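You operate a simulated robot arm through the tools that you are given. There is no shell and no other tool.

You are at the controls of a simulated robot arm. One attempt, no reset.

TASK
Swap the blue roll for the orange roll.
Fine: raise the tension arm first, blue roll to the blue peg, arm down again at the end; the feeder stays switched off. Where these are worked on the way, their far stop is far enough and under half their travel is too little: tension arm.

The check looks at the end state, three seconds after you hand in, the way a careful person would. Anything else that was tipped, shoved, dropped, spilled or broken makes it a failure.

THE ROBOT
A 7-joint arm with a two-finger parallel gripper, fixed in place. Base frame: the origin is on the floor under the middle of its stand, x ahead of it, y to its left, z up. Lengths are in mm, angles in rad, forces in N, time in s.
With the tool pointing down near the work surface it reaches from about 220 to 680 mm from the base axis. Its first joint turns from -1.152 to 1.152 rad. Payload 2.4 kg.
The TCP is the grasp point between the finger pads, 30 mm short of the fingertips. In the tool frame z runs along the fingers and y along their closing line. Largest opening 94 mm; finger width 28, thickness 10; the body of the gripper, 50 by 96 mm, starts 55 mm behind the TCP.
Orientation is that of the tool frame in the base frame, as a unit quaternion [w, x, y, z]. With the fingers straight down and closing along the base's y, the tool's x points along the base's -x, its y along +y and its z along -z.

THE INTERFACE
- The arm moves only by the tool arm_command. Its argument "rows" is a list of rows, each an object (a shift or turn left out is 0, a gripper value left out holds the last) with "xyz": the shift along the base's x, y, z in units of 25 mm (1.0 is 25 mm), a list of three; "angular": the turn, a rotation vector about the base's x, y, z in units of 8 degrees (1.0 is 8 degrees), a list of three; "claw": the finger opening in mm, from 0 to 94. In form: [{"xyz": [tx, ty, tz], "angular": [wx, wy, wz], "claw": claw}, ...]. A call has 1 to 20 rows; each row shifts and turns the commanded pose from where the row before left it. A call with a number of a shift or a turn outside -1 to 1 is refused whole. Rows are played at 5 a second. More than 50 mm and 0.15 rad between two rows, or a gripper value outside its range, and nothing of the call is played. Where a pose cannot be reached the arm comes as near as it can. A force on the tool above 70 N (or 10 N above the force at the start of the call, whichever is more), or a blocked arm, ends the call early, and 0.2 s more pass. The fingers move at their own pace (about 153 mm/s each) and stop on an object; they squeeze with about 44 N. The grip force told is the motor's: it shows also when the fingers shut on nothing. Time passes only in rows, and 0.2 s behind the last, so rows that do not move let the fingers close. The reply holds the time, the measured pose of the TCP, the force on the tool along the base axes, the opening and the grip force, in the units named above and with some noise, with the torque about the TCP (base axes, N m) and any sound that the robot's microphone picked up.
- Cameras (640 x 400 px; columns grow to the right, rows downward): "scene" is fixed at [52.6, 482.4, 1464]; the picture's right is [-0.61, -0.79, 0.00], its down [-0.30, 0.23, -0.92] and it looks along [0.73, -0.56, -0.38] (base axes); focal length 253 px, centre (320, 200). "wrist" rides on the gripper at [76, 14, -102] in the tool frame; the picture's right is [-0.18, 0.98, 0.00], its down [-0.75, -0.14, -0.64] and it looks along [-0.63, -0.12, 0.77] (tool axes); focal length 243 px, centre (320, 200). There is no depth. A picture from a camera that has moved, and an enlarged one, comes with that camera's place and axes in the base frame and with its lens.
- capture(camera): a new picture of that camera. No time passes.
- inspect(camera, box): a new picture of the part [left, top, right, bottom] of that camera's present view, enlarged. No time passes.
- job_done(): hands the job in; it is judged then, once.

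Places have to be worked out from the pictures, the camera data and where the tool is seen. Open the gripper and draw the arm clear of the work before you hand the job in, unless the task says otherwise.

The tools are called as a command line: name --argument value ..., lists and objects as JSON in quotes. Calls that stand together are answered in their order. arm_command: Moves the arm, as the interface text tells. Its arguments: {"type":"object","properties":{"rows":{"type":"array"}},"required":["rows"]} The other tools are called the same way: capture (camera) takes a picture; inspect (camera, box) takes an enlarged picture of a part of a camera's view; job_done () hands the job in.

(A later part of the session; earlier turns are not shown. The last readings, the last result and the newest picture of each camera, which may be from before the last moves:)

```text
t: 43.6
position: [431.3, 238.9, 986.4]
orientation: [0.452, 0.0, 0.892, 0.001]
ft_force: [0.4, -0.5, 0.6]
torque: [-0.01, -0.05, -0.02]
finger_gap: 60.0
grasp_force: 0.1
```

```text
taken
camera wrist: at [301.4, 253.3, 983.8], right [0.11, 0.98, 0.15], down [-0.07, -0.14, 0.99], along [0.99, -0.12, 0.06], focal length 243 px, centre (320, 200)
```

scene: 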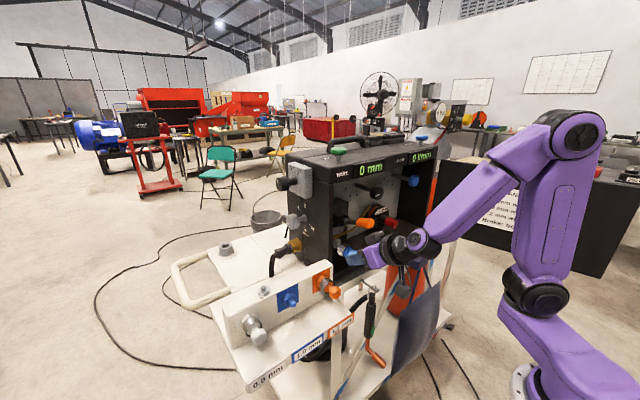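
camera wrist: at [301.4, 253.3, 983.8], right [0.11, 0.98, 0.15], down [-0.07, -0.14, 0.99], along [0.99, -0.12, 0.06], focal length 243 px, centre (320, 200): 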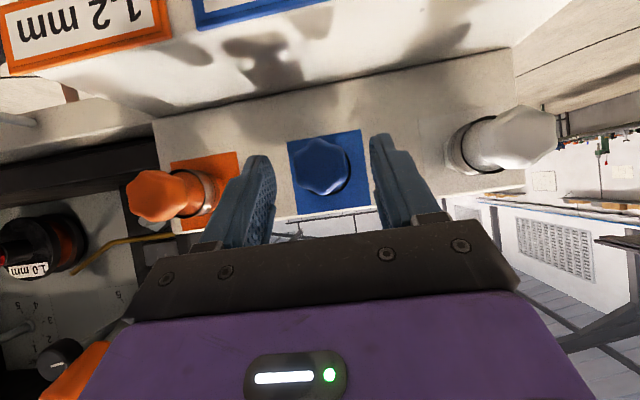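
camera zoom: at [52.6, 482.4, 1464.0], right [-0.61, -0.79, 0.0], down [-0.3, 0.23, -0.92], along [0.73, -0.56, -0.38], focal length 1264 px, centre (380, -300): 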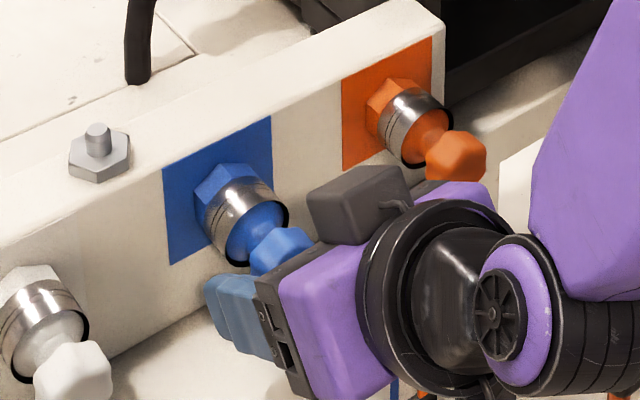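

The blue roll sits on the blue peg, with the fingers free of it. I withdraw straight back, then slide over to face the orange roll (centre near y ≈ 128).

arm_command --rows '[{"xyz": [-0.6, 0, 0]}, {"xyz": [-0.7, 0, 0]}, {"xyz": [-0.5, 0, 0]}, {"xyz": [0, -0.9, 0]}, {"xyz": [0, -0.9, 0]}, {"xyz": [0, -0.9, 0]}, {"xyz": [0, -0.9, 0]}, {"xyz": [0, -0.86, 0]}, {"xyz": [0, 0, 0]}]'

capture --camera "wrist"

inspect --camera "scene" --box '[240, 250, 380, 350]'

```text
t: 45.6
position: [383.1, 128.1, 985.4]
orientation: [0.452, 0.0, 0.892, 0.0]
ft_force: [0.2, -0.7, -0.4]
torque: [0.0, -0.01, 0.01]
finger_gap: 60.0
grasp_force: 0.0
```

```text
taken
camera wrist: at [255.0, 141.4, 983.8], right [0.11, 0.98, 0.15], down [-0.07, -0.14, 0.99], along [0.99, -0.12, 0.06], focal length 243 px, centre (320, 200)
```

wrist: 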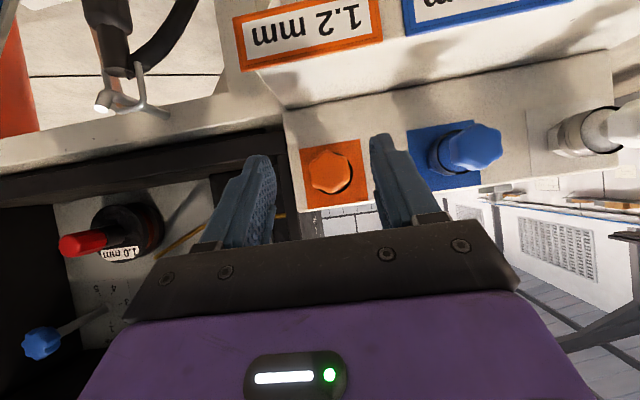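

```text
4.00 times, centred on (310, 300) of scene
camera zoom: at [52.6, 482.4, 1464.0], right [-0.61, -0.79, 0.0], down [-0.3, 0.23, -0.92], along [0.73, -0.56, -0.38], focal length 1011 px, centre (360, -200)
```

zoom: 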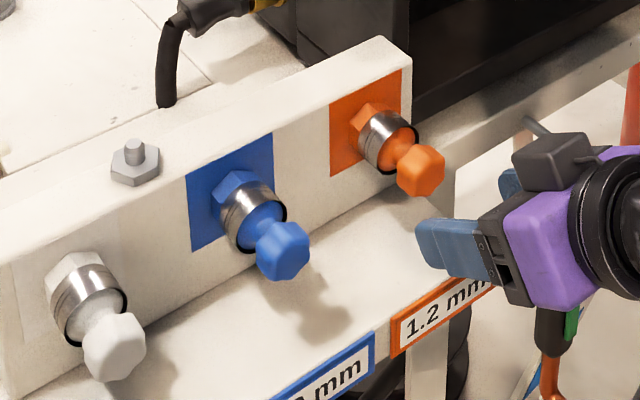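

The blue roll is nicely seated like the others. I zoom in on the orange knob to measure its axis before gripping.

inspect --camera "wrist" --box '[275, 120, 390, 220]'

```text
4.00 times, centred on (332, 170) of wrist
camera zoom: at [255.0, 141.4, 983.8], right [0.11, 0.98, 0.15], down [-0.07, -0.14, 0.99], along [0.99, -0.12, 0.06], focal length 970 px, centre (270, 320)
```

zoom: 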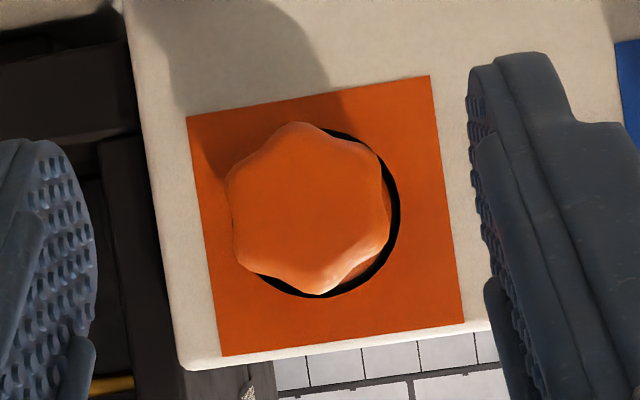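

The orange axis measures y ≈ 130.2, z ≈ 974.4, so I need about +2.5 mm in y and +0.7 mm in z for the same relative grasp as on the blue roll. I shift, then advance most of the way and check.

arm_command --rows '[{"xyz": [0, 0.1, 0.03]}, {"xyz": [0.6, 0, 0]}, {"xyz": [0.6, 0, 0]}, {"xyz": [0.3, 0, 0]}, {"xyz": [0, 0, 0]}]'

capture --camera "wrist"

inspect --camera "wrist" --box '[265, 110, 380, 220]'

inspect --camera "scene" --box '[300, 260, 360, 310]'

```text
t: 46.9
position: [421.9, 131.7, 984.7]
orientation: [0.451, 0.0, 0.892, 0.0]
ft_force: [-0.6, -0.5, 0.3]
torque: [0.0, 0.0, 0.01]
finger_gap: 60.1
grasp_force: 0.1
```

```text
taken
camera wrist: at [292.8, 144.9, 983.6], right [0.11, 0.98, 0.15], down [-0.07, -0.14, 0.99], along [0.99, -0.12, 0.06], focal length 243 px, centre (320, 200)
```

wrist: 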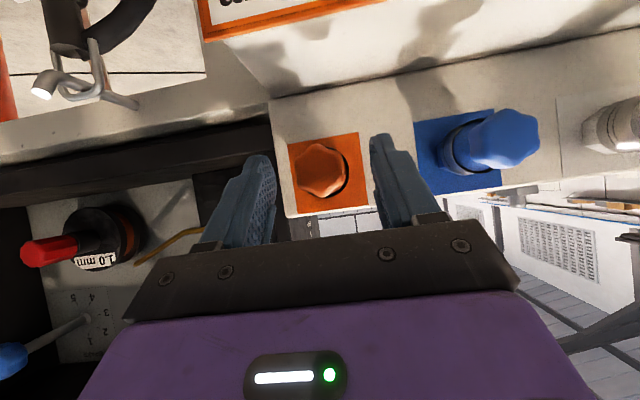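

```text
3.64 times, centred on (322, 165) of wrist
camera zoom: at [292.8, 144.9, 983.6], right [0.11, 0.98, 0.15], down [-0.07, -0.14, 0.99], along [0.99, -0.12, 0.06], focal length 882 px, centre (311, 327)
```

zoom: 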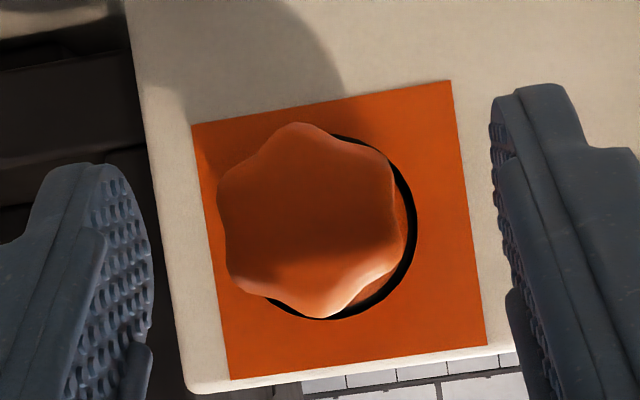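

```text
8.00 times, centred on (330, 285) of scene
camera zoom: at [52.6, 482.4, 1464.0], right [-0.61, -0.79, 0.0], down [-0.3, 0.23, -0.92], along [0.73, -0.56, -0.38], focal length 2022 px, centre (240, -480)
```

zoom: 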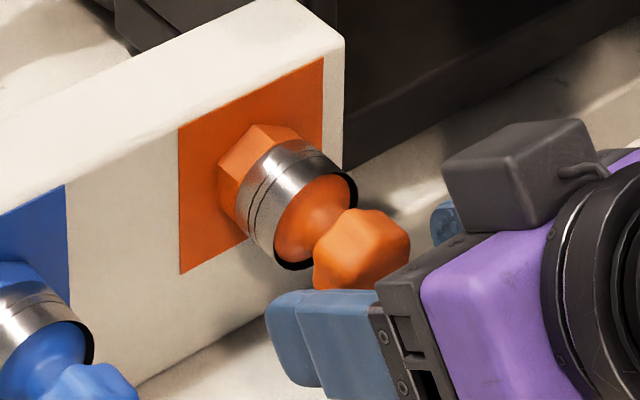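

Compared with how the blue knob sat in the grip, I'm about 1 mm off in y and z and 8 mm short in x. I correct these and then close on the orange knob.

arm_command --rows '[{"xyz": [0.16, -0.04, 0.04]}, {"xyz": [0.16, 0, 0]}, {"xyz": [0, 0, 0]}, {"claw": 15}, {"claw": 15}, {"claw": 15}]'

inspect --camera "wrist" --box '[260, 110, 390, 220]'

inspect --camera "scene" --box '[300, 260, 360, 310]'

```text
t: 48.2
position: [430.0, 129.7, 987.3]
orientation: [0.453, -0.001, 0.892, 0.002]
ft_force: [0.9, -1.2, 0.7]
torque: [0.0, -0.01, -0.04]
finger_gap: 29.5
grasp_force: 44.0
```

```text
3.64 times, centred on (325, 165) of wrist
camera zoom: at [301.1, 143.9, 985.3], right [0.11, 0.98, 0.15], down [-0.07, -0.14, 0.99], along [0.99, -0.12, 0.06], focal length 882 px, centre (302, 327)
```

zoom: 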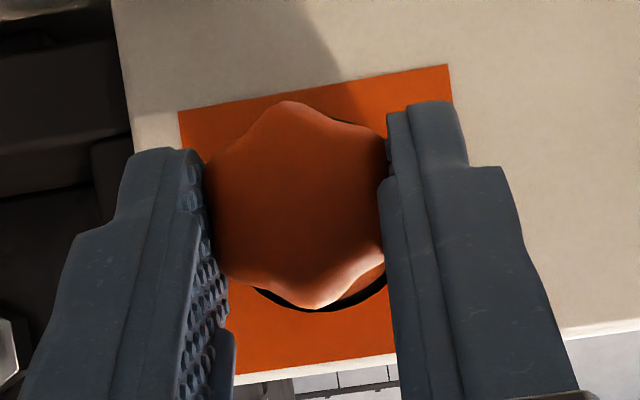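

```text
8.00 times, centred on (330, 285) of scene
camera zoom: at [52.6, 482.4, 1464.1], right [-0.61, -0.79, 0.0], down [-0.3, 0.23, -0.92], along [0.73, -0.56, -0.38], focal length 2022 px, centre (240, -480)
```

zoom: 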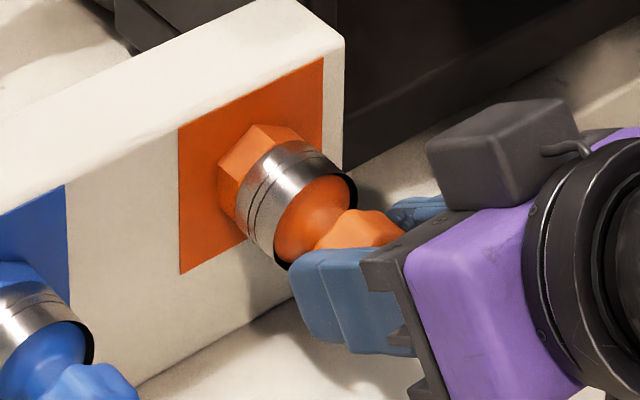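

The orange knob is held at 29.5 mm with balanced forces, almost the same relative pose as the blue one. I pull it straight back off its peg.

arm_command --rows '[{"xyz": [-0.2, 0, 0]}, {"xyz": [-0.4, 0, 0]}, {"xyz": [-0.5, 0, 0]}, {"xyz": [-0.6, 0, 0]}, {"xyz": [-0.2, 0, 0]}, {"xyz": [0, 0, 0]}]'

inspect --camera "scene" --box '[260, 240, 380, 330]'

inspect --camera "wrist" --box '[260, 110, 390, 220]'

```text
t: 49.6
position: [381.5, 129.0, 987.1]
orientation: [0.452, 0.0, 0.892, 0.001]
ft_force: [0.0, 0.2, -0.1]
torque: [0.0, 0.0, 0.0]
finger_gap: 29.4
grasp_force: 44.2
```

```text
4.44 times, centred on (320, 285) of scene
camera zoom: at [52.6, 482.4, 1464.0], right [-0.61, -0.79, 0.0], down [-0.3, 0.23, -0.92], along [0.73, -0.56, -0.38], focal length 1124 px, centre (320, -178)
```

zoom: 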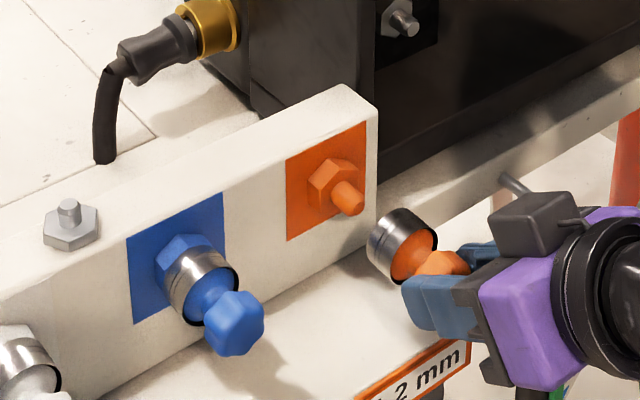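

```text
3.64 times, centred on (325, 165) of wrist
camera zoom: at [253.9, 142.9, 985.3], right [0.11, 0.98, 0.15], down [-0.07, -0.14, 0.99], along [0.99, -0.12, 0.06], focal length 882 px, centre (302, 327)
```

zoom: 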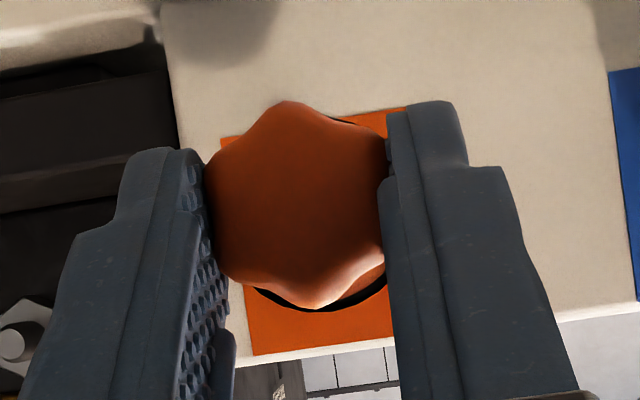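

The orange roll is off its peg and held level. I carry it back the way I came: up, across and into the mouth of the feeder, staying below the lever.

arm_command --rows '[{"xyz": [0.2, -0.4, 0.9]}, {"xyz": [0.3, -0.5, 0.9]}, {"xyz": [0.4, -0.6, 0.9]}, {"xyz": [0.7, -0.8, 1.0]}, {"xyz": [0.2, -1, -0.6]}, {"xyz": [0.3, -1, -0.8]}, {"xyz": [0.4, -1, -0.8]}, {"xyz": [0.6, -0.3, -0.6]}, {"xyz": [0, 0, 0]}]'

capture --camera "wrist"

inspect --camera "scene" --box '[320, 200, 416, 280]'

```text
t: 51.6
position: [459.3, -9.7, 1010.6]
orientation: [0.452, -0.001, 0.892, 0.001]
ft_force: [-0.3, 0.4, -1.6]
torque: [0.02, 0.06, 0.01]
finger_gap: 29.4
grasp_force: 44.4
```

```text
taken
camera wrist: at [330.7, 3.2, 1008.7], right [0.11, 0.98, 0.15], down [-0.07, -0.14, 0.99], along [0.99, -0.12, 0.06], focal length 243 px, centre (320, 200)
```

wrist: 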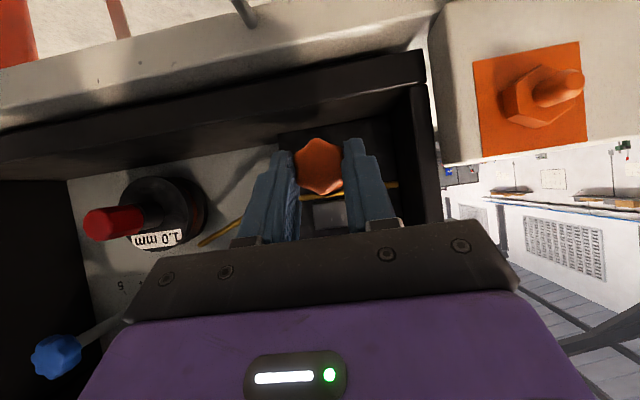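

```text
5.00 times, centred on (368, 240) of scene
camera zoom: at [52.6, 482.4, 1464.0], right [-0.61, -0.79, 0.0], down [-0.3, 0.23, -0.92], along [0.73, -0.56, -0.38], focal length 1264 px, centre (80, 0)
```

zoom: 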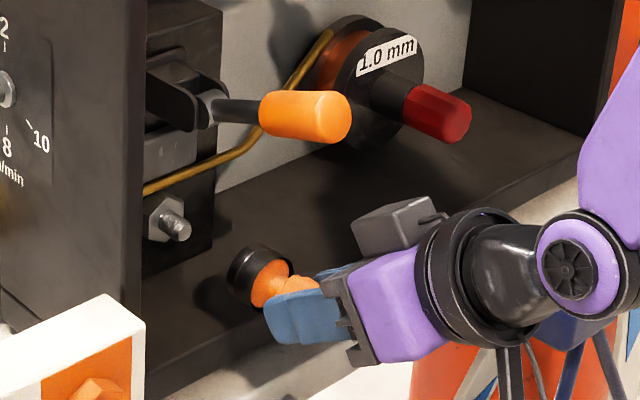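

The roll is in front of the feeder shaft. By relative measurement I should correct +0.8 mm in y and -2.1 mm in z; I apply that, move 30 mm closer and check in both views.

arm_command --rows '[{"xyz": [0.4, 0.03, -0.084]}, {"xyz": [0.8, 0, 0]}, {"xyz": [0, 0, 0]}]'

inspect --camera "scene" --box '[328, 230, 376, 270]'

inspect --camera "wrist" --box '[240, 90, 420, 220]'

```text
t: 52.5
position: [489.4, -9.2, 1008.0]
orientation: [0.451, -0.001, 0.892, 0.0]
ft_force: [-0.1, 0.5, -1.2]
torque: [-0.02, 0.0, 0.04]
finger_gap: 29.4
grasp_force: 43.7
```

```text
10.00 times, centred on (352, 250) of scene
camera zoom: at [52.6, 482.4, 1464.0], right [-0.61, -0.79, 0.0], down [-0.3, 0.23, -0.92], along [0.73, -0.56, -0.38], focal length 2528 px, centre (0, -300)
```

zoom: 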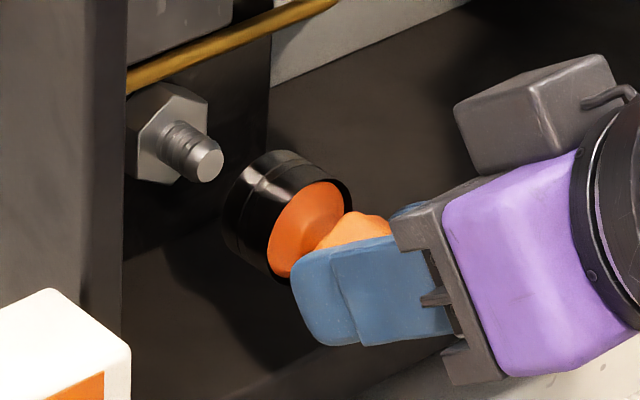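

```text
3.08 times, centred on (330, 155) of wrist
camera zoom: at [361.8, 4.9, 1006.5], right [0.11, 0.98, 0.15], down [-0.07, -0.14, 0.99], along [0.99, -0.12, 0.06], focal length 746 px, centre (289, 338)
```

zoom: 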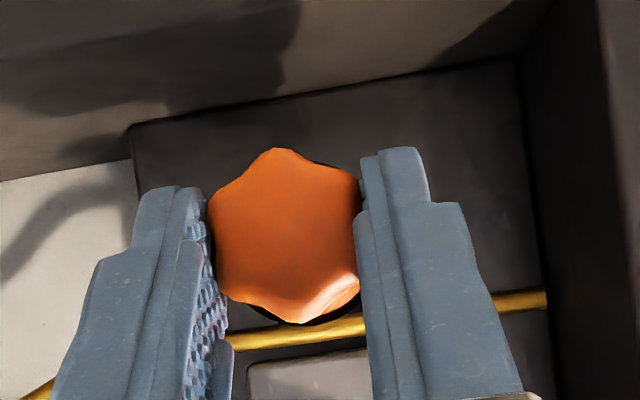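

Scene and wrist views put the roll axis within about 1 mm of the shaft. I advance slowly onto the shaft, in small steps, watching the forces.

arm_command --rows '[{"xyz": [0.4, -0.01, -0.01]}, {"xyz": [0.4, 0, 0]}, {"xyz": [0.16, 0, 0]}, {"xyz": [0.16, 0, 0]}, {"xyz": [0, 0, 0]}]'

inspect --camera "scene" --box '[328, 230, 376, 270]'

```text
t: 53.6
position: [517.6, -9.5, 1006.4]
orientation: [0.452, -0.001, 0.892, 0.001]
ft_force: [-0.5, 0.8, -0.9]
torque: [0.0, 0.02, 0.01]
finger_gap: 29.5
grasp_force: 43.7
```

```text
10.00 times, centred on (352, 250) of scene
camera zoom: at [52.6, 482.4, 1464.0], right [-0.61, -0.79, 0.0], down [-0.3, 0.23, -0.92], along [0.73, -0.56, -0.38], focal length 2528 px, centre (0, -300)
```

zoom: 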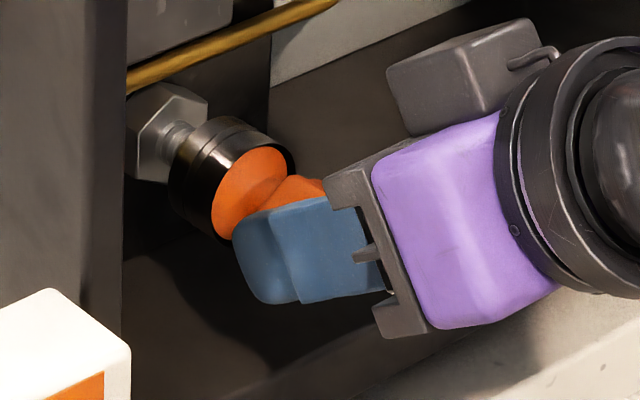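

Still no resistance and the shaft is entering the bore. I continue in 4 mm steps towards the seat.

arm_command --rows '[{"xyz": [0.16, 0, 0]}, {"xyz": [0.16, 0, 0]}, {"xyz": [0.16, 0, 0]}, {"xyz": [0.12, 0, 0]}, {"xyz": [0, 0, 0]}]'

inspect --camera "scene" --box '[328, 230, 376, 270]'

```text
t: 54.9
position: [534.3, -10.0, 1007.5]
orientation: [0.452, -0.001, 0.892, 0.001]
ft_force: [-1.1, 0.8, -0.6]
torque: [0.04, 0.04, 0.1]
finger_gap: 29.5
grasp_force: 44.1
```

```text
10.00 times, centred on (352, 250) of scene
camera zoom: at [52.5, 482.4, 1464.0], right [-0.61, -0.79, 0.0], down [-0.3, 0.23, -0.92], along [0.73, -0.56, -0.38], focal length 2528 px, centre (0, -300)
```

zoom: 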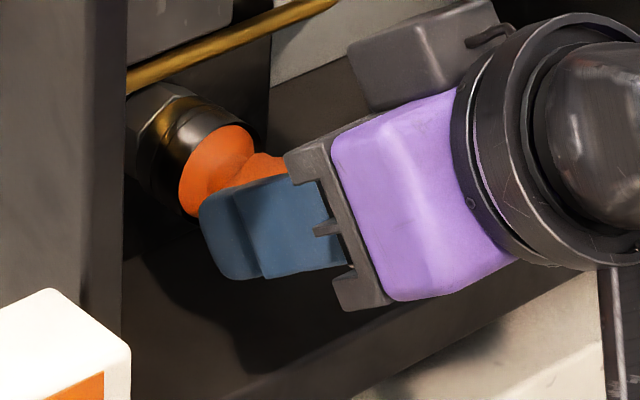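

The flange is now at the same place in the picture as the blue one was. I press on in 2 mm steps to feel the seat.

arm_command --rows '[{"xyz": [0.08, 0, 0]}, {"xyz": [0, 0, 0]}]'

```text
t: 55.5
position: [536.7, -9.0, 1006.4]
orientation: [0.451, -0.001, 0.892, 0.002]
ft_force: [-1.5, 0.0, -0.9]
torque: [-0.01, 0.04, 0.0]
finger_gap: 29.3
grasp_force: 44.1
```

No seat force yet at x ≈ 536.5; I continue in 2 mm steps.

arm_command --rows '[{"xyz": [0.07, 0, 0]}, {"xyz": [0.07, 0, 0]}, {"xyz": [0, 0, 0]}]'

inspect --camera "scene" --box '[328, 230, 376, 270]'

```text
t: 56.2
position: [536.3, -10.4, 1006.4]
orientation: [0.451, -0.002, 0.892, 0.002]
ft_force: [-32.9, 1.1, 10.3]
torque: [-0.09, -0.41, -0.3]
finger_gap: 29.5
grasp_force: 43.7
```

```text
10.00 times, centred on (352, 250) of scene
camera zoom: at [51.3, 482.4, 1464.1], right [-0.61, -0.79, 0.0], down [-0.3, 0.23, -0.92], along [0.73, -0.56, -0.38], focal length 2528 px, centre (0, -300)
```

zoom: 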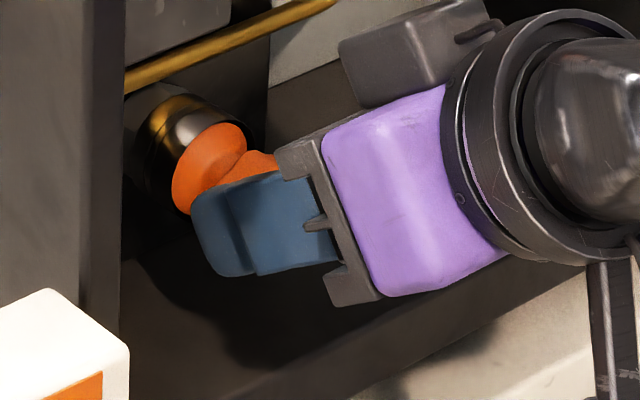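

The -33 N along x shows the orange roll is seated on the shaft. I relax the push, open the fingers, and look before withdrawing.

arm_command --rows '[{"xyz": [-0.08, 0, 0]}, {"claw": 60}, {"claw": 60}, {"claw": 60}]'

inspect --camera "scene" --box '[328, 225, 376, 265]'

capture --camera "wrist"

```text
t: 57.2
position: [536.5, -10.8, 1008.2]
orientation: [0.452, -0.001, 0.892, 0.001]
ft_force: [0.8, 0.1, 0.4]
torque: [0.01, 0.02, -0.04]
finger_gap: 60.2
grasp_force: 0.1
```

```text
10.00 times, centred on (352, 245) of scene
camera zoom: at [52.6, 482.4, 1464.0], right [-0.61, -0.79, 0.0], down [-0.3, 0.23, -0.92], along [0.73, -0.56, -0.38], focal length 2528 px, centre (0, -250)
```

zoom: 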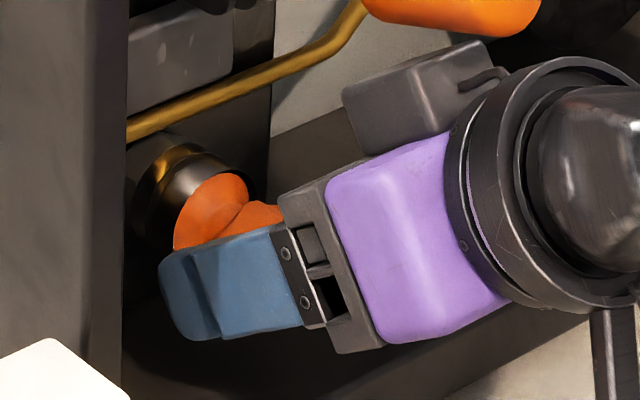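

```text
taken
camera wrist: at [408.5, 3.5, 1005.9], right [0.11, 0.98, 0.15], down [-0.07, -0.14, 0.99], along [0.99, -0.12, 0.06], focal length 243 px, centre (320, 200)
```

wrist: 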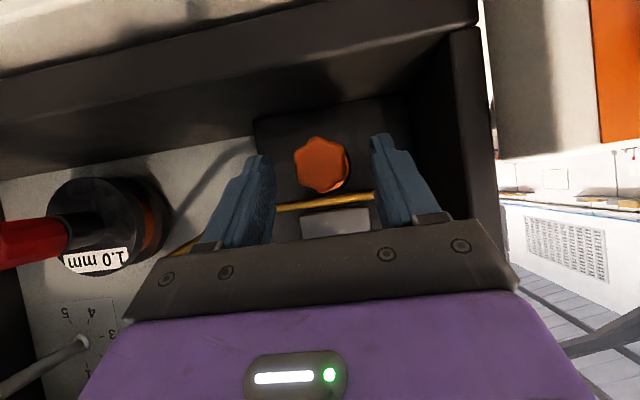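

The orange roll stays on the shaft in the same place as the blue one was. I withdraw straight back 65 mm and look again.

arm_command --rows '[{"xyz": [-0.5, 0, 0]}, {"xyz": [-0.7, 0, 0]}, {"xyz": [-0.7, 0, 0]}, {"xyz": [-0.7, 0, 0]}, {"xyz": [0, 0, 0]}]'

capture --camera "wrist"

inspect --camera "scene" --box '[310, 185, 430, 275]'

```text
t: 58.5
position: [470.2, -10.5, 1007.6]
orientation: [0.452, 0.0, 0.892, 0.0]
ft_force: [-0.2, 0.2, -0.4]
torque: [0.01, 0.0, 0.05]
finger_gap: 60.1
grasp_force: 0.2
```

```text
taken
camera wrist: at [342.9, 3.4, 1004.5], right [0.11, 0.98, 0.15], down [-0.07, -0.14, 0.99], along [0.99, -0.12, 0.06], focal length 243 px, centre (320, 200)
```

wrist: 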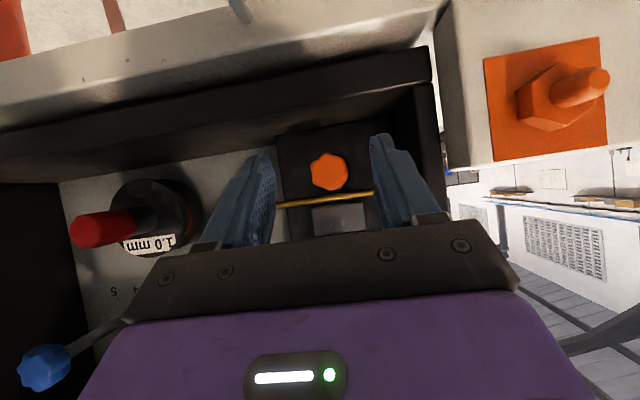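

```text
4.44 times, centred on (370, 230) of scene
camera zoom: at [52.6, 482.4, 1464.0], right [-0.61, -0.79, 0.0], down [-0.3, 0.23, -0.92], along [0.73, -0.56, -0.38], focal length 1124 px, centre (98, 67)
```

zoom: 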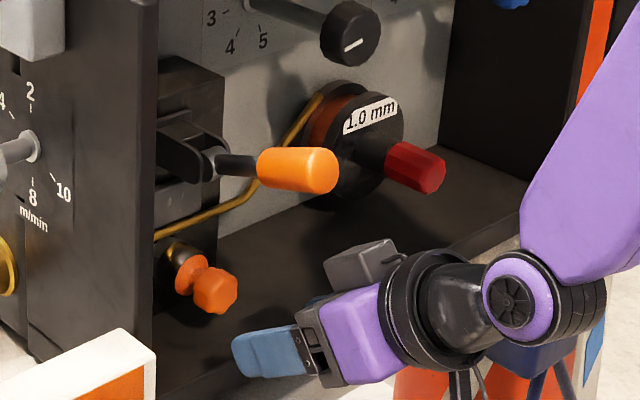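

The orange roll is seated in the feeder and the lever still rests at its far stop. Now I back off to x ≈ 450 (so the gripper's top box clears the lever's end), rise, and come forward around the orange grip with the fingers open.

arm_command --rows '[{"xyz": [-0.8, 0.05, 0], "claw": 84}, {"xyz": [0, 0, 0.9], "angular": [0, -0.2, 0]}, {"xyz": [0, 0, 0.9], "angular": [0, -0.2, 0]}, {"xyz": [0, 0, 0.9], "angular": [0, -0.2, 0]}, {"xyz": [0, 0, 0.9], "angular": [0, -0.2, 0]}, {"xyz": [0, 0, 0.5]}, {"xyz": [0, 0, 0]}]'

capture --camera "wrist"

inspect --camera "scene" --box '[310, 165, 430, 255]'

```text
t: 60.0
position: [453.3, -8.5, 1109.4]
orientation: [0.501, -0.001, 0.865, 0.001]
ft_force: [-0.5, -0.5, 0.7]
torque: [-0.03, 0.02, 0.01]
finger_gap: 84.0
grasp_force: 0.1
```

```text
taken
camera wrist: at [325.0, 4.9, 1094.0], right [0.09, 0.98, 0.16], down [-0.18, -0.14, 0.97], along [0.98, -0.12, 0.17], focal length 243 px, centre (320, 200)
```

wrist: 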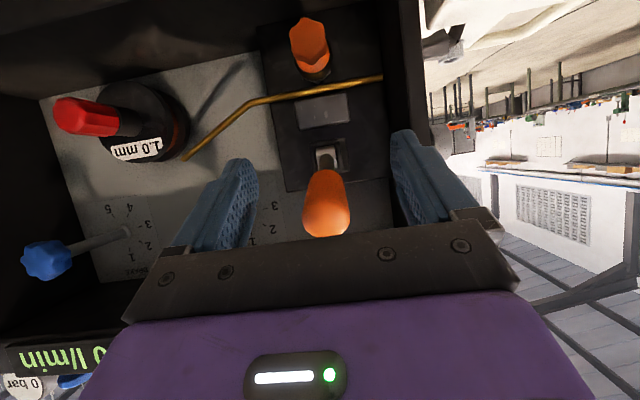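

```text
4.44 times, centred on (370, 210) of scene
camera zoom: at [52.6, 482.4, 1464.0], right [-0.61, -0.79, 0.0], down [-0.3, 0.23, -0.92], along [0.73, -0.56, -0.38], focal length 1124 px, centre (98, 156)
```

zoom: 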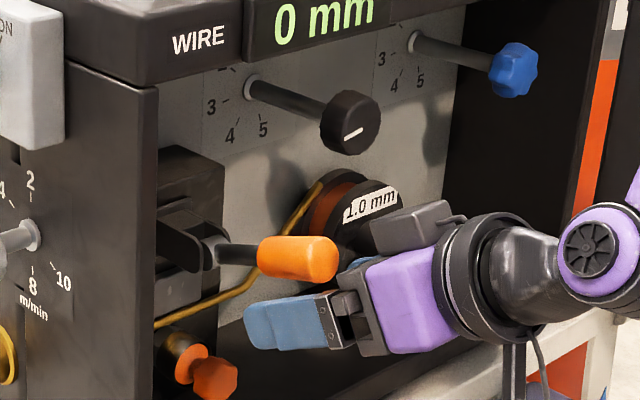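

The grip is between the open fingers, ahead and slightly above the TCP. I move forward and up to centre on it, then close.

arm_command --rows '[{"xyz": [0.5, 0, 0.36]}, {"xyz": [0.5, 0, 0.36]}, {"xyz": [0, 0, 0]}]'

capture --camera "wrist"

inspect --camera "scene" --box '[310, 165, 430, 255]'

```text
t: 60.9
position: [477.6, -9.3, 1127.6]
orientation: [0.501, 0.0, 0.866, 0.001]
ft_force: [0.6, 0.1, 0.1]
torque: [-0.03, 0.03, 0.0]
finger_gap: 83.9
grasp_force: 0.1
```

```text
taken
camera wrist: at [350.2, 4.3, 1111.6], right [0.09, 0.98, 0.16], down [-0.18, -0.14, 0.97], along [0.98, -0.12, 0.17], focal length 243 px, centre (320, 200)
```

wrist: 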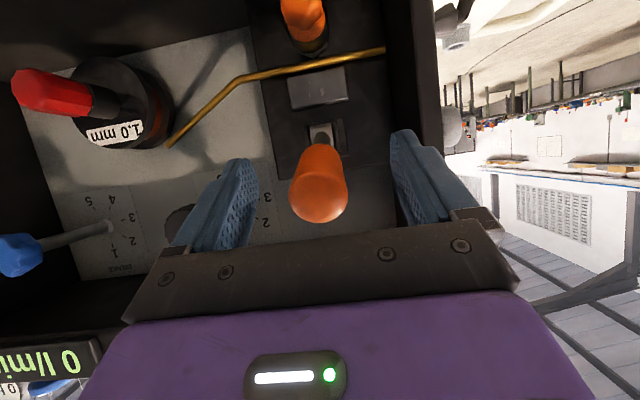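

```text
4.44 times, centred on (370, 210) of scene
camera zoom: at [52.6, 482.4, 1464.0], right [-0.61, -0.79, 0.0], down [-0.3, 0.23, -0.92], along [0.73, -0.56, -0.38], focal length 1124 px, centre (98, 156)
```

zoom: 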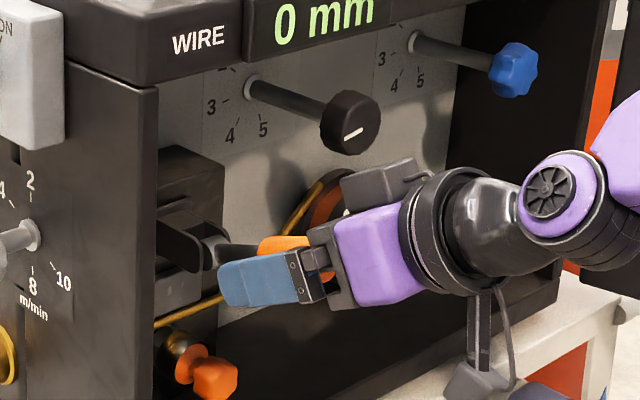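

The grip lies between the pads close to the TCP. I close on it.

arm_command --rows '[{"xyz": [0.1, 0, -0.1], "claw": 84}, {"claw": 10}, {"claw": 10}, {"claw": 10}]'

capture --camera "wrist"

```text
t: 61.9
position: [479.5, -10.2, 1125.3]
orientation: [0.501, 0.001, 0.865, -0.001]
ft_force: [0.5, -7.6, -0.3]
torque: [-0.04, 0.08, -0.09]
finger_gap: 28.6
grasp_force: 45.0
```

```text
taken
camera wrist: at [352.5, 4.0, 1109.3], right [0.09, 0.98, 0.16], down [-0.18, -0.14, 0.97], along [0.98, -0.12, 0.17], focal length 243 px, centre (320, 200)
```

wrist: 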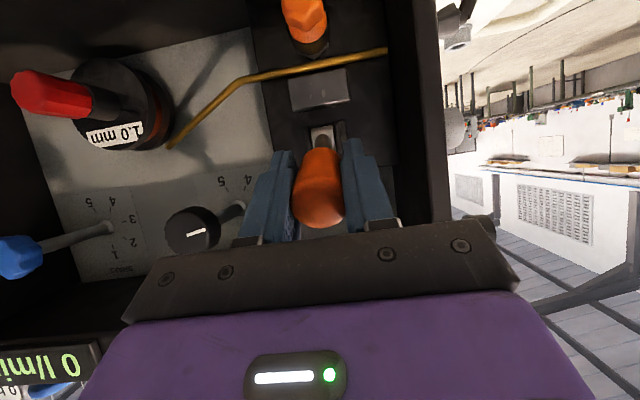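

The grip is held (28.6 mm, 45 N) at about 70.6° on the arc. I swing it back up along the arc in 7° steps to about 36°, keeping the tool angle.

arm_command --rows '[{"xyz": [0.156, -0.04, 0.368]}, {"xyz": [0.2, 0, 0.348]}, {"xyz": [0.24, 0, 0.32]}, {"xyz": [0.28, 0, 0.288]}, {"xyz": [0.312, 0, 0.252]}, {"xyz": [0, 0, 0]}]'

capture --camera "wrist"

inspect --camera "scene" --box '[310, 165, 430, 255]'

```text
t: 63.2
position: [508.3, -11.2, 1163.8]
orientation: [0.5, -0.001, 0.866, 0.001]
ft_force: [-20.3, -6.4, -2.2]
torque: [-0.04, 1.42, -0.07]
finger_gap: 28.9
grasp_force: 45.8
```

```text
taken
camera wrist: at [380.8, 3.7, 1148.1], right [0.09, 0.98, 0.16], down [-0.18, -0.14, 0.97], along [0.98, -0.12, 0.16], focal length 243 px, centre (320, 200)
```

wrist: 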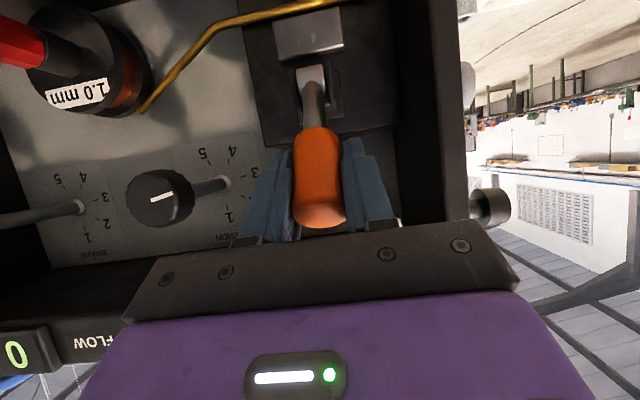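

```text
4.44 times, centred on (370, 210) of scene
camera zoom: at [51.9, 482.2, 1464.2], right [-0.61, -0.79, 0.0], down [-0.3, 0.23, -0.92], along [0.73, -0.56, -0.38], focal length 1124 px, centre (98, 156)
```

zoom: 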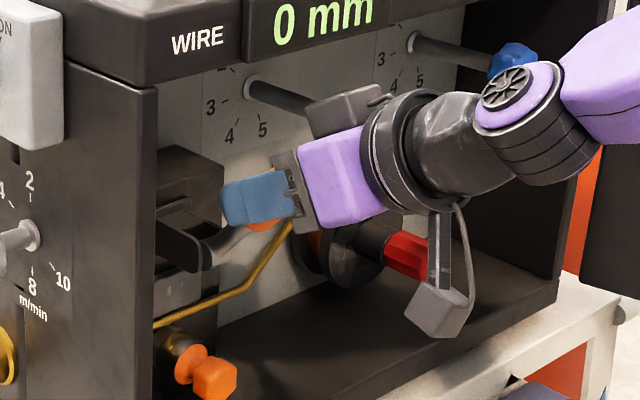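

The lever came back to roughly 45–50° but the grip is slipping again. Pushing is more reliable: I open, back out along -x, drop below the grip's end, close the fingers and will push the lever up and back from underneath.

arm_command --rows '[{"claw": 84}, {"claw": 84}, {"xyz": [-1, 0.05, 0]}, {"xyz": [-1, 0.03, 0]}, {"xyz": [-1, 0, 0]}, {"xyz": [0, 0, -0.7], "angular": [0, -0.6, 0]}, {"xyz": [0, 0, -0.7], "angular": [0, -0.6, 0]}, {"claw": 0}, {"claw": 0}, {"xyz": [0, 0, 0]}]'

capture --camera "wrist"

inspect --camera "scene" --box '[310, 165, 430, 255]'

```text
t: 65.5
position: [432.9, -7.0, 1129.8]
orientation: [0.572, 0.0, 0.82, 0.001]
ft_force: [-0.4, 0.1, -0.2]
torque: [0.02, -0.05, 0.0]
finger_gap: 0.0
grasp_force: 33.0
```

```text
taken
camera wrist: at [310.9, 5.3, 1093.1], right [0.06, 0.98, 0.17], down [-0.34, -0.14, 0.93], along [0.94, -0.12, 0.33], focal length 243 px, centre (320, 200)
```

wrist: 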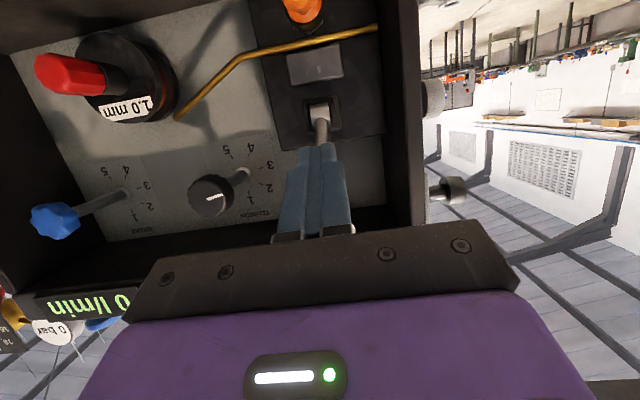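

```text
4.44 times, centred on (370, 210) of scene
camera zoom: at [52.6, 482.4, 1464.0], right [-0.61, -0.79, 0.0], down [-0.3, 0.23, -0.92], along [0.73, -0.56, -0.38], focal length 1124 px, centre (98, 156)
```

zoom: 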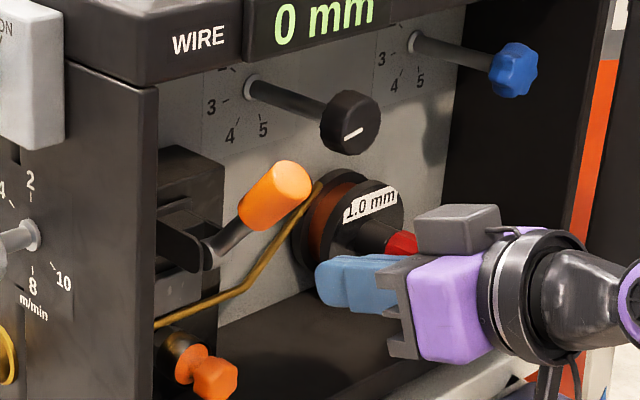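

The lever is at about 40° now (grip centre near (506, -9, 1164)), and the closed fingertips are below and in front of it. I push up and back along the planned arc to about 20°.

arm_command --rows '[{"xyz": [0.48, -0.08, 0.53]}, {"xyz": [0.6, 0, 0.52]}, {"xyz": [0.41, 0, 0.44]}, {"xyz": [0.5, 0, 0.44]}, {"xyz": [0, 0, 0]}]'

capture --camera "wrist"

inspect --camera "scene" --box '[310, 165, 430, 255]'

```text
t: 66.7
position: [483.2, -10.7, 1178.7]
orientation: [0.572, -0.001, 0.82, 0.001]
ft_force: [-1.0, -0.2, -0.8]
torque: [-0.01, 0.01, 0.01]
finger_gap: 0.0
grasp_force: 32.8
```

```text
taken
camera wrist: at [359.9, 3.4, 1141.4], right [0.06, 0.98, 0.17], down [-0.34, -0.14, 0.93], along [0.94, -0.12, 0.33], focal length 243 px, centre (320, 200)
```

wrist: 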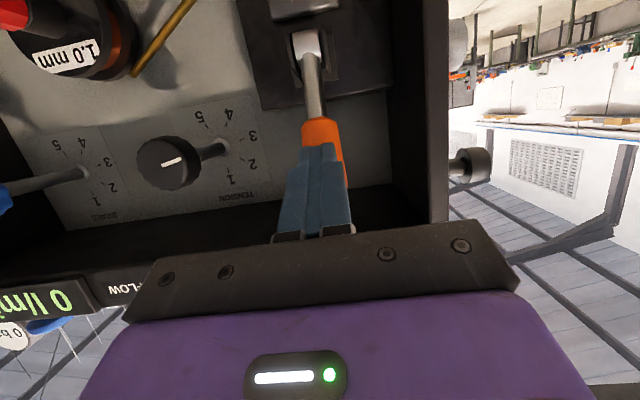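

```text
4.44 times, centred on (370, 210) of scene
camera zoom: at [52.5, 482.4, 1464.0], right [-0.61, -0.79, 0.0], down [-0.3, 0.23, -0.92], along [0.73, -0.56, -0.38], focal length 1124 px, centre (98, 156)
```

zoom: 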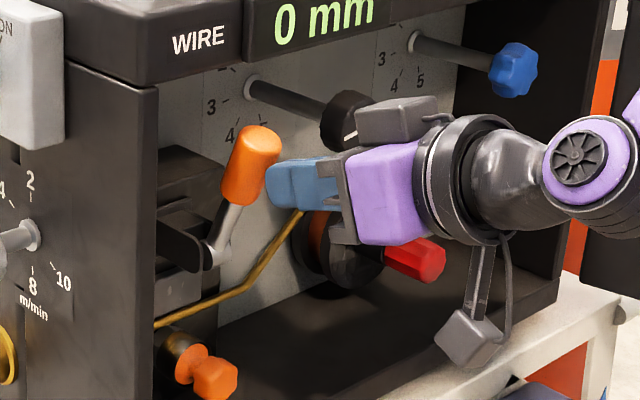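

The push works smoothly: the lever is near 22°. I continue to about 5° and check.

arm_command --rows '[{"xyz": [0.53, 0, 0.3]}, {"xyz": [0.4, 0, 0.12]}, {"xyz": [0, 0, 0]}]'

inspect --camera "scene" --box '[325, 180, 373, 235]'

```text
t: 67.5
position: [506.6, -9.8, 1188.6]
orientation: [0.572, 0.0, 0.82, 0.0]
ft_force: [-0.2, 0.7, 0.4]
torque: [0.07, 0.01, 0.02]
finger_gap: 0.0
grasp_force: 32.9
```

```text
7.27 times, centred on (349, 208) of scene
camera zoom: at [52.5, 482.4, 1464.0], right [-0.61, -0.79, 0.0], down [-0.3, 0.23, -0.92], along [0.73, -0.56, -0.38], focal length 1838 px, centre (109, 146)
```

zoom: 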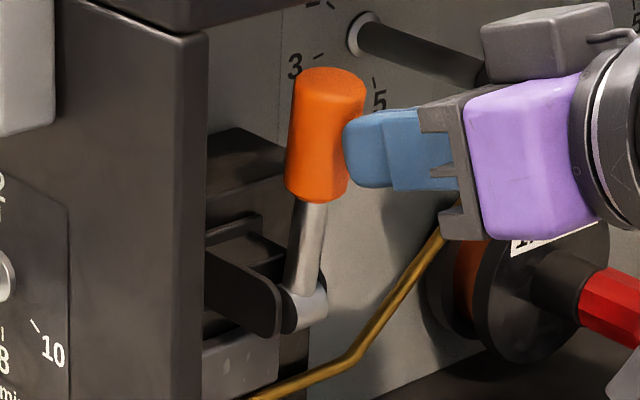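

By comparison with the first picture, the lever is still about 8° short of its original position (about 12 mm at the grip). I push on in 4 mm steps.

arm_command --rows '[{"xyz": [0.16, 0, 0.03]}, {"xyz": [0.16, 0, 0.02]}, {"xyz": [0.08, 0, 0]}, {"xyz": [0, 0, 0]}]'

inspect --camera "scene" --box '[325, 180, 373, 235]'

```text
t: 68.5
position: [517.7, -10.4, 1189.4]
orientation: [0.571, -0.001, 0.821, 0.0]
ft_force: [-0.6, 1.1, 0.0]
torque: [-0.04, 0.0, 0.01]
finger_gap: 0.0
grasp_force: 32.8
```

```text
7.27 times, centred on (349, 208) of scene
camera zoom: at [52.6, 482.4, 1464.0], right [-0.61, -0.79, 0.0], down [-0.3, 0.23, -0.92], along [0.73, -0.56, -0.38], focal length 1838 px, centre (109, 146)
```

zoom: 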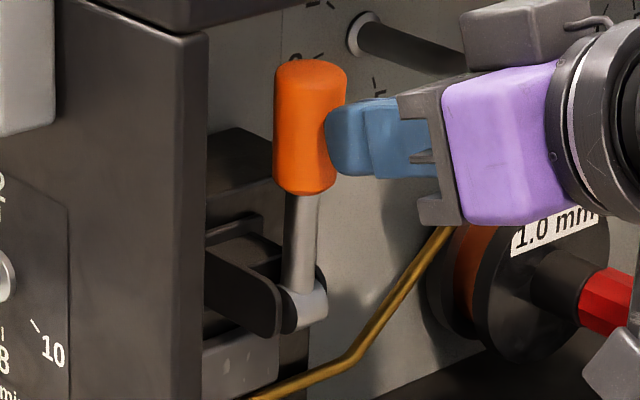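

Very close now (about 2–3 mm at the grip). I push in 1.5–2 mm steps until I feel the stop.

arm_command --rows '[{"xyz": [0.07, 0, 0]}, {"xyz": [0.07, 0, 0]}, {"xyz": [0, 0, 0]}]'

inspect --camera "scene" --box '[325, 180, 373, 235]'

```text
t: 69.2
position: [519.6, -10.5, 1189.4]
orientation: [0.572, -0.001, 0.82, 0.001]
ft_force: [-12.5, -1.0, 3.3]
torque: [0.0, -0.13, -0.02]
finger_gap: 0.0
grasp_force: 33.3
```

```text
7.27 times, centred on (349, 208) of scene
camera zoom: at [52.1, 482.4, 1464.1], right [-0.61, -0.79, 0.0], down [-0.3, 0.23, -0.92], along [0.73, -0.56, -0.38], focal length 1838 px, centre (109, 146)
```

zoom: 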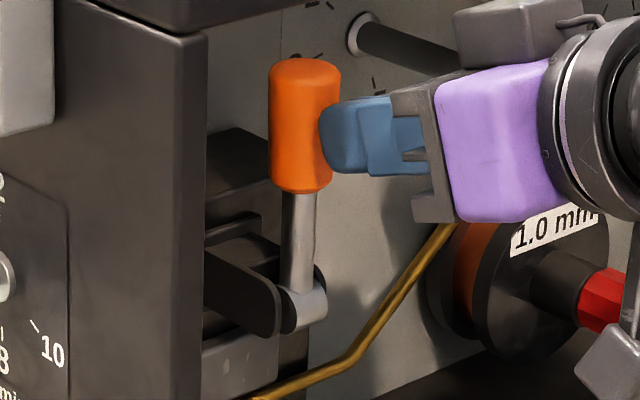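

A steady -12.5 N appears and the grip is in its original place: it is at the near stop. I press 1.5 mm more to be sure it is fully home.

arm_command --rows '[{"xyz": [0.06, 0, 0]}, {"xyz": [0, 0, 0]}]'

inspect --camera "scene" --box '[325, 180, 373, 235]'

```text
t: 69.8
position: [520.4, -11.4, 1191.4]
orientation: [0.572, 0.0, 0.82, 0.001]
ft_force: [-27.9, -3.0, 5.1]
torque: [0.03, -0.25, -0.08]
finger_gap: 0.0
grasp_force: 32.8
```

```text
7.27 times, centred on (349, 208) of scene
camera zoom: at [51.5, 482.3, 1464.1], right [-0.61, -0.79, 0.0], down [-0.3, 0.23, -0.92], along [0.73, -0.56, -0.38], focal length 1838 px, centre (109, 146)
```

zoom: 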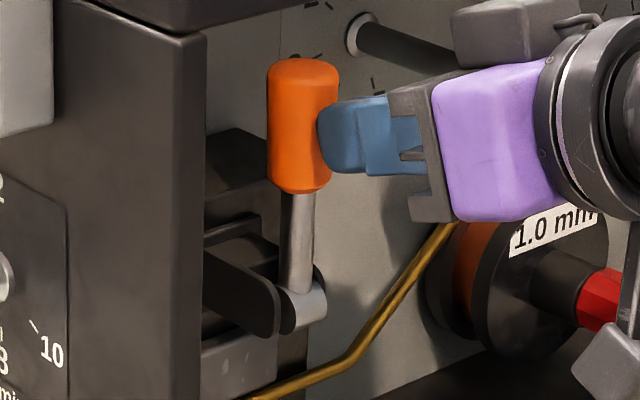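

The force climbs steadily to -28 N without further motion, so the tension arm is home against its stop. I withdraw the gripper straight back, then up and away, opening the fingers once clear.

arm_command --rows '[{"xyz": [-0.6, 0, 0]}, {"xyz": [-0.9, 0, 0]}, {"xyz": [-0.9, 0, 0]}, {"xyz": [-0.6, 0, 0.6], "angular": [0, 0.8, 0]}, {"xyz": [-0.6, 0, 0.7], "angular": [0, 0.8, 0]}, {"xyz": [-0.5, 0, 0.8], "angular": [0, 0.9, 0]}, {"xyz": [-0.5, 0, 0.8], "angular": [0, 0.9, 0]}, {"xyz": [-0.4, 0, 0.8], "angular": [0, 0.9, 0], "claw": 60}, {"xyz": [-0.3, 0, 0.8], "angular": [0, 0.9, 0], "claw": 94}, {"xyz": [0, 0, 0.6], "angular": [0, 0.9, 0]}, {"xyz": [0, 0, 0]}]'

capture --camera "scene"

capture --camera "wrist"

```text
t: 72.2
position: [391.1, -10.5, 1316.5]
orientation: [0.181, 0.0, 0.984, 0.001]
ft_force: [0.1, -0.7, 0.4]
torque: [-0.05, 0.02, -0.02]
finger_gap: 94.0
grasp_force: 0.0
```

```text
taken
```

scene: 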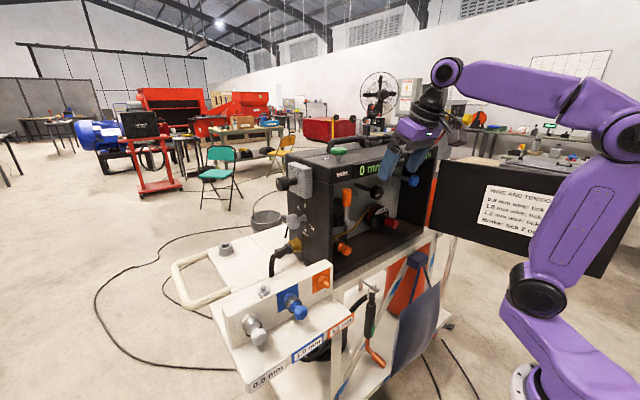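

```text
taken
camera wrist: at [282.2, 4.2, 1383.8], right [0.17, 0.98, 0.07], down [0.48, -0.14, 0.87], along [0.86, -0.12, -0.49], focal length 243 px, centre (320, 200)
```

wrist: 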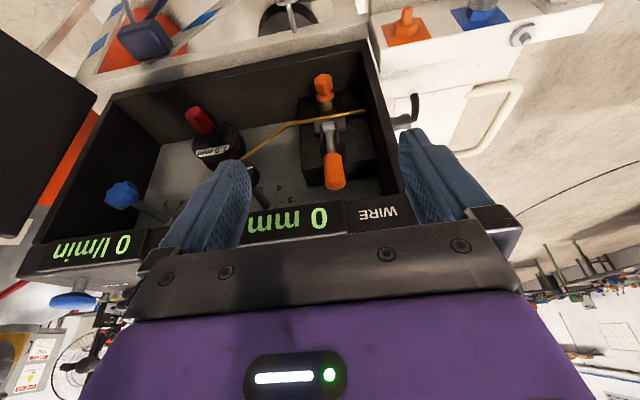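

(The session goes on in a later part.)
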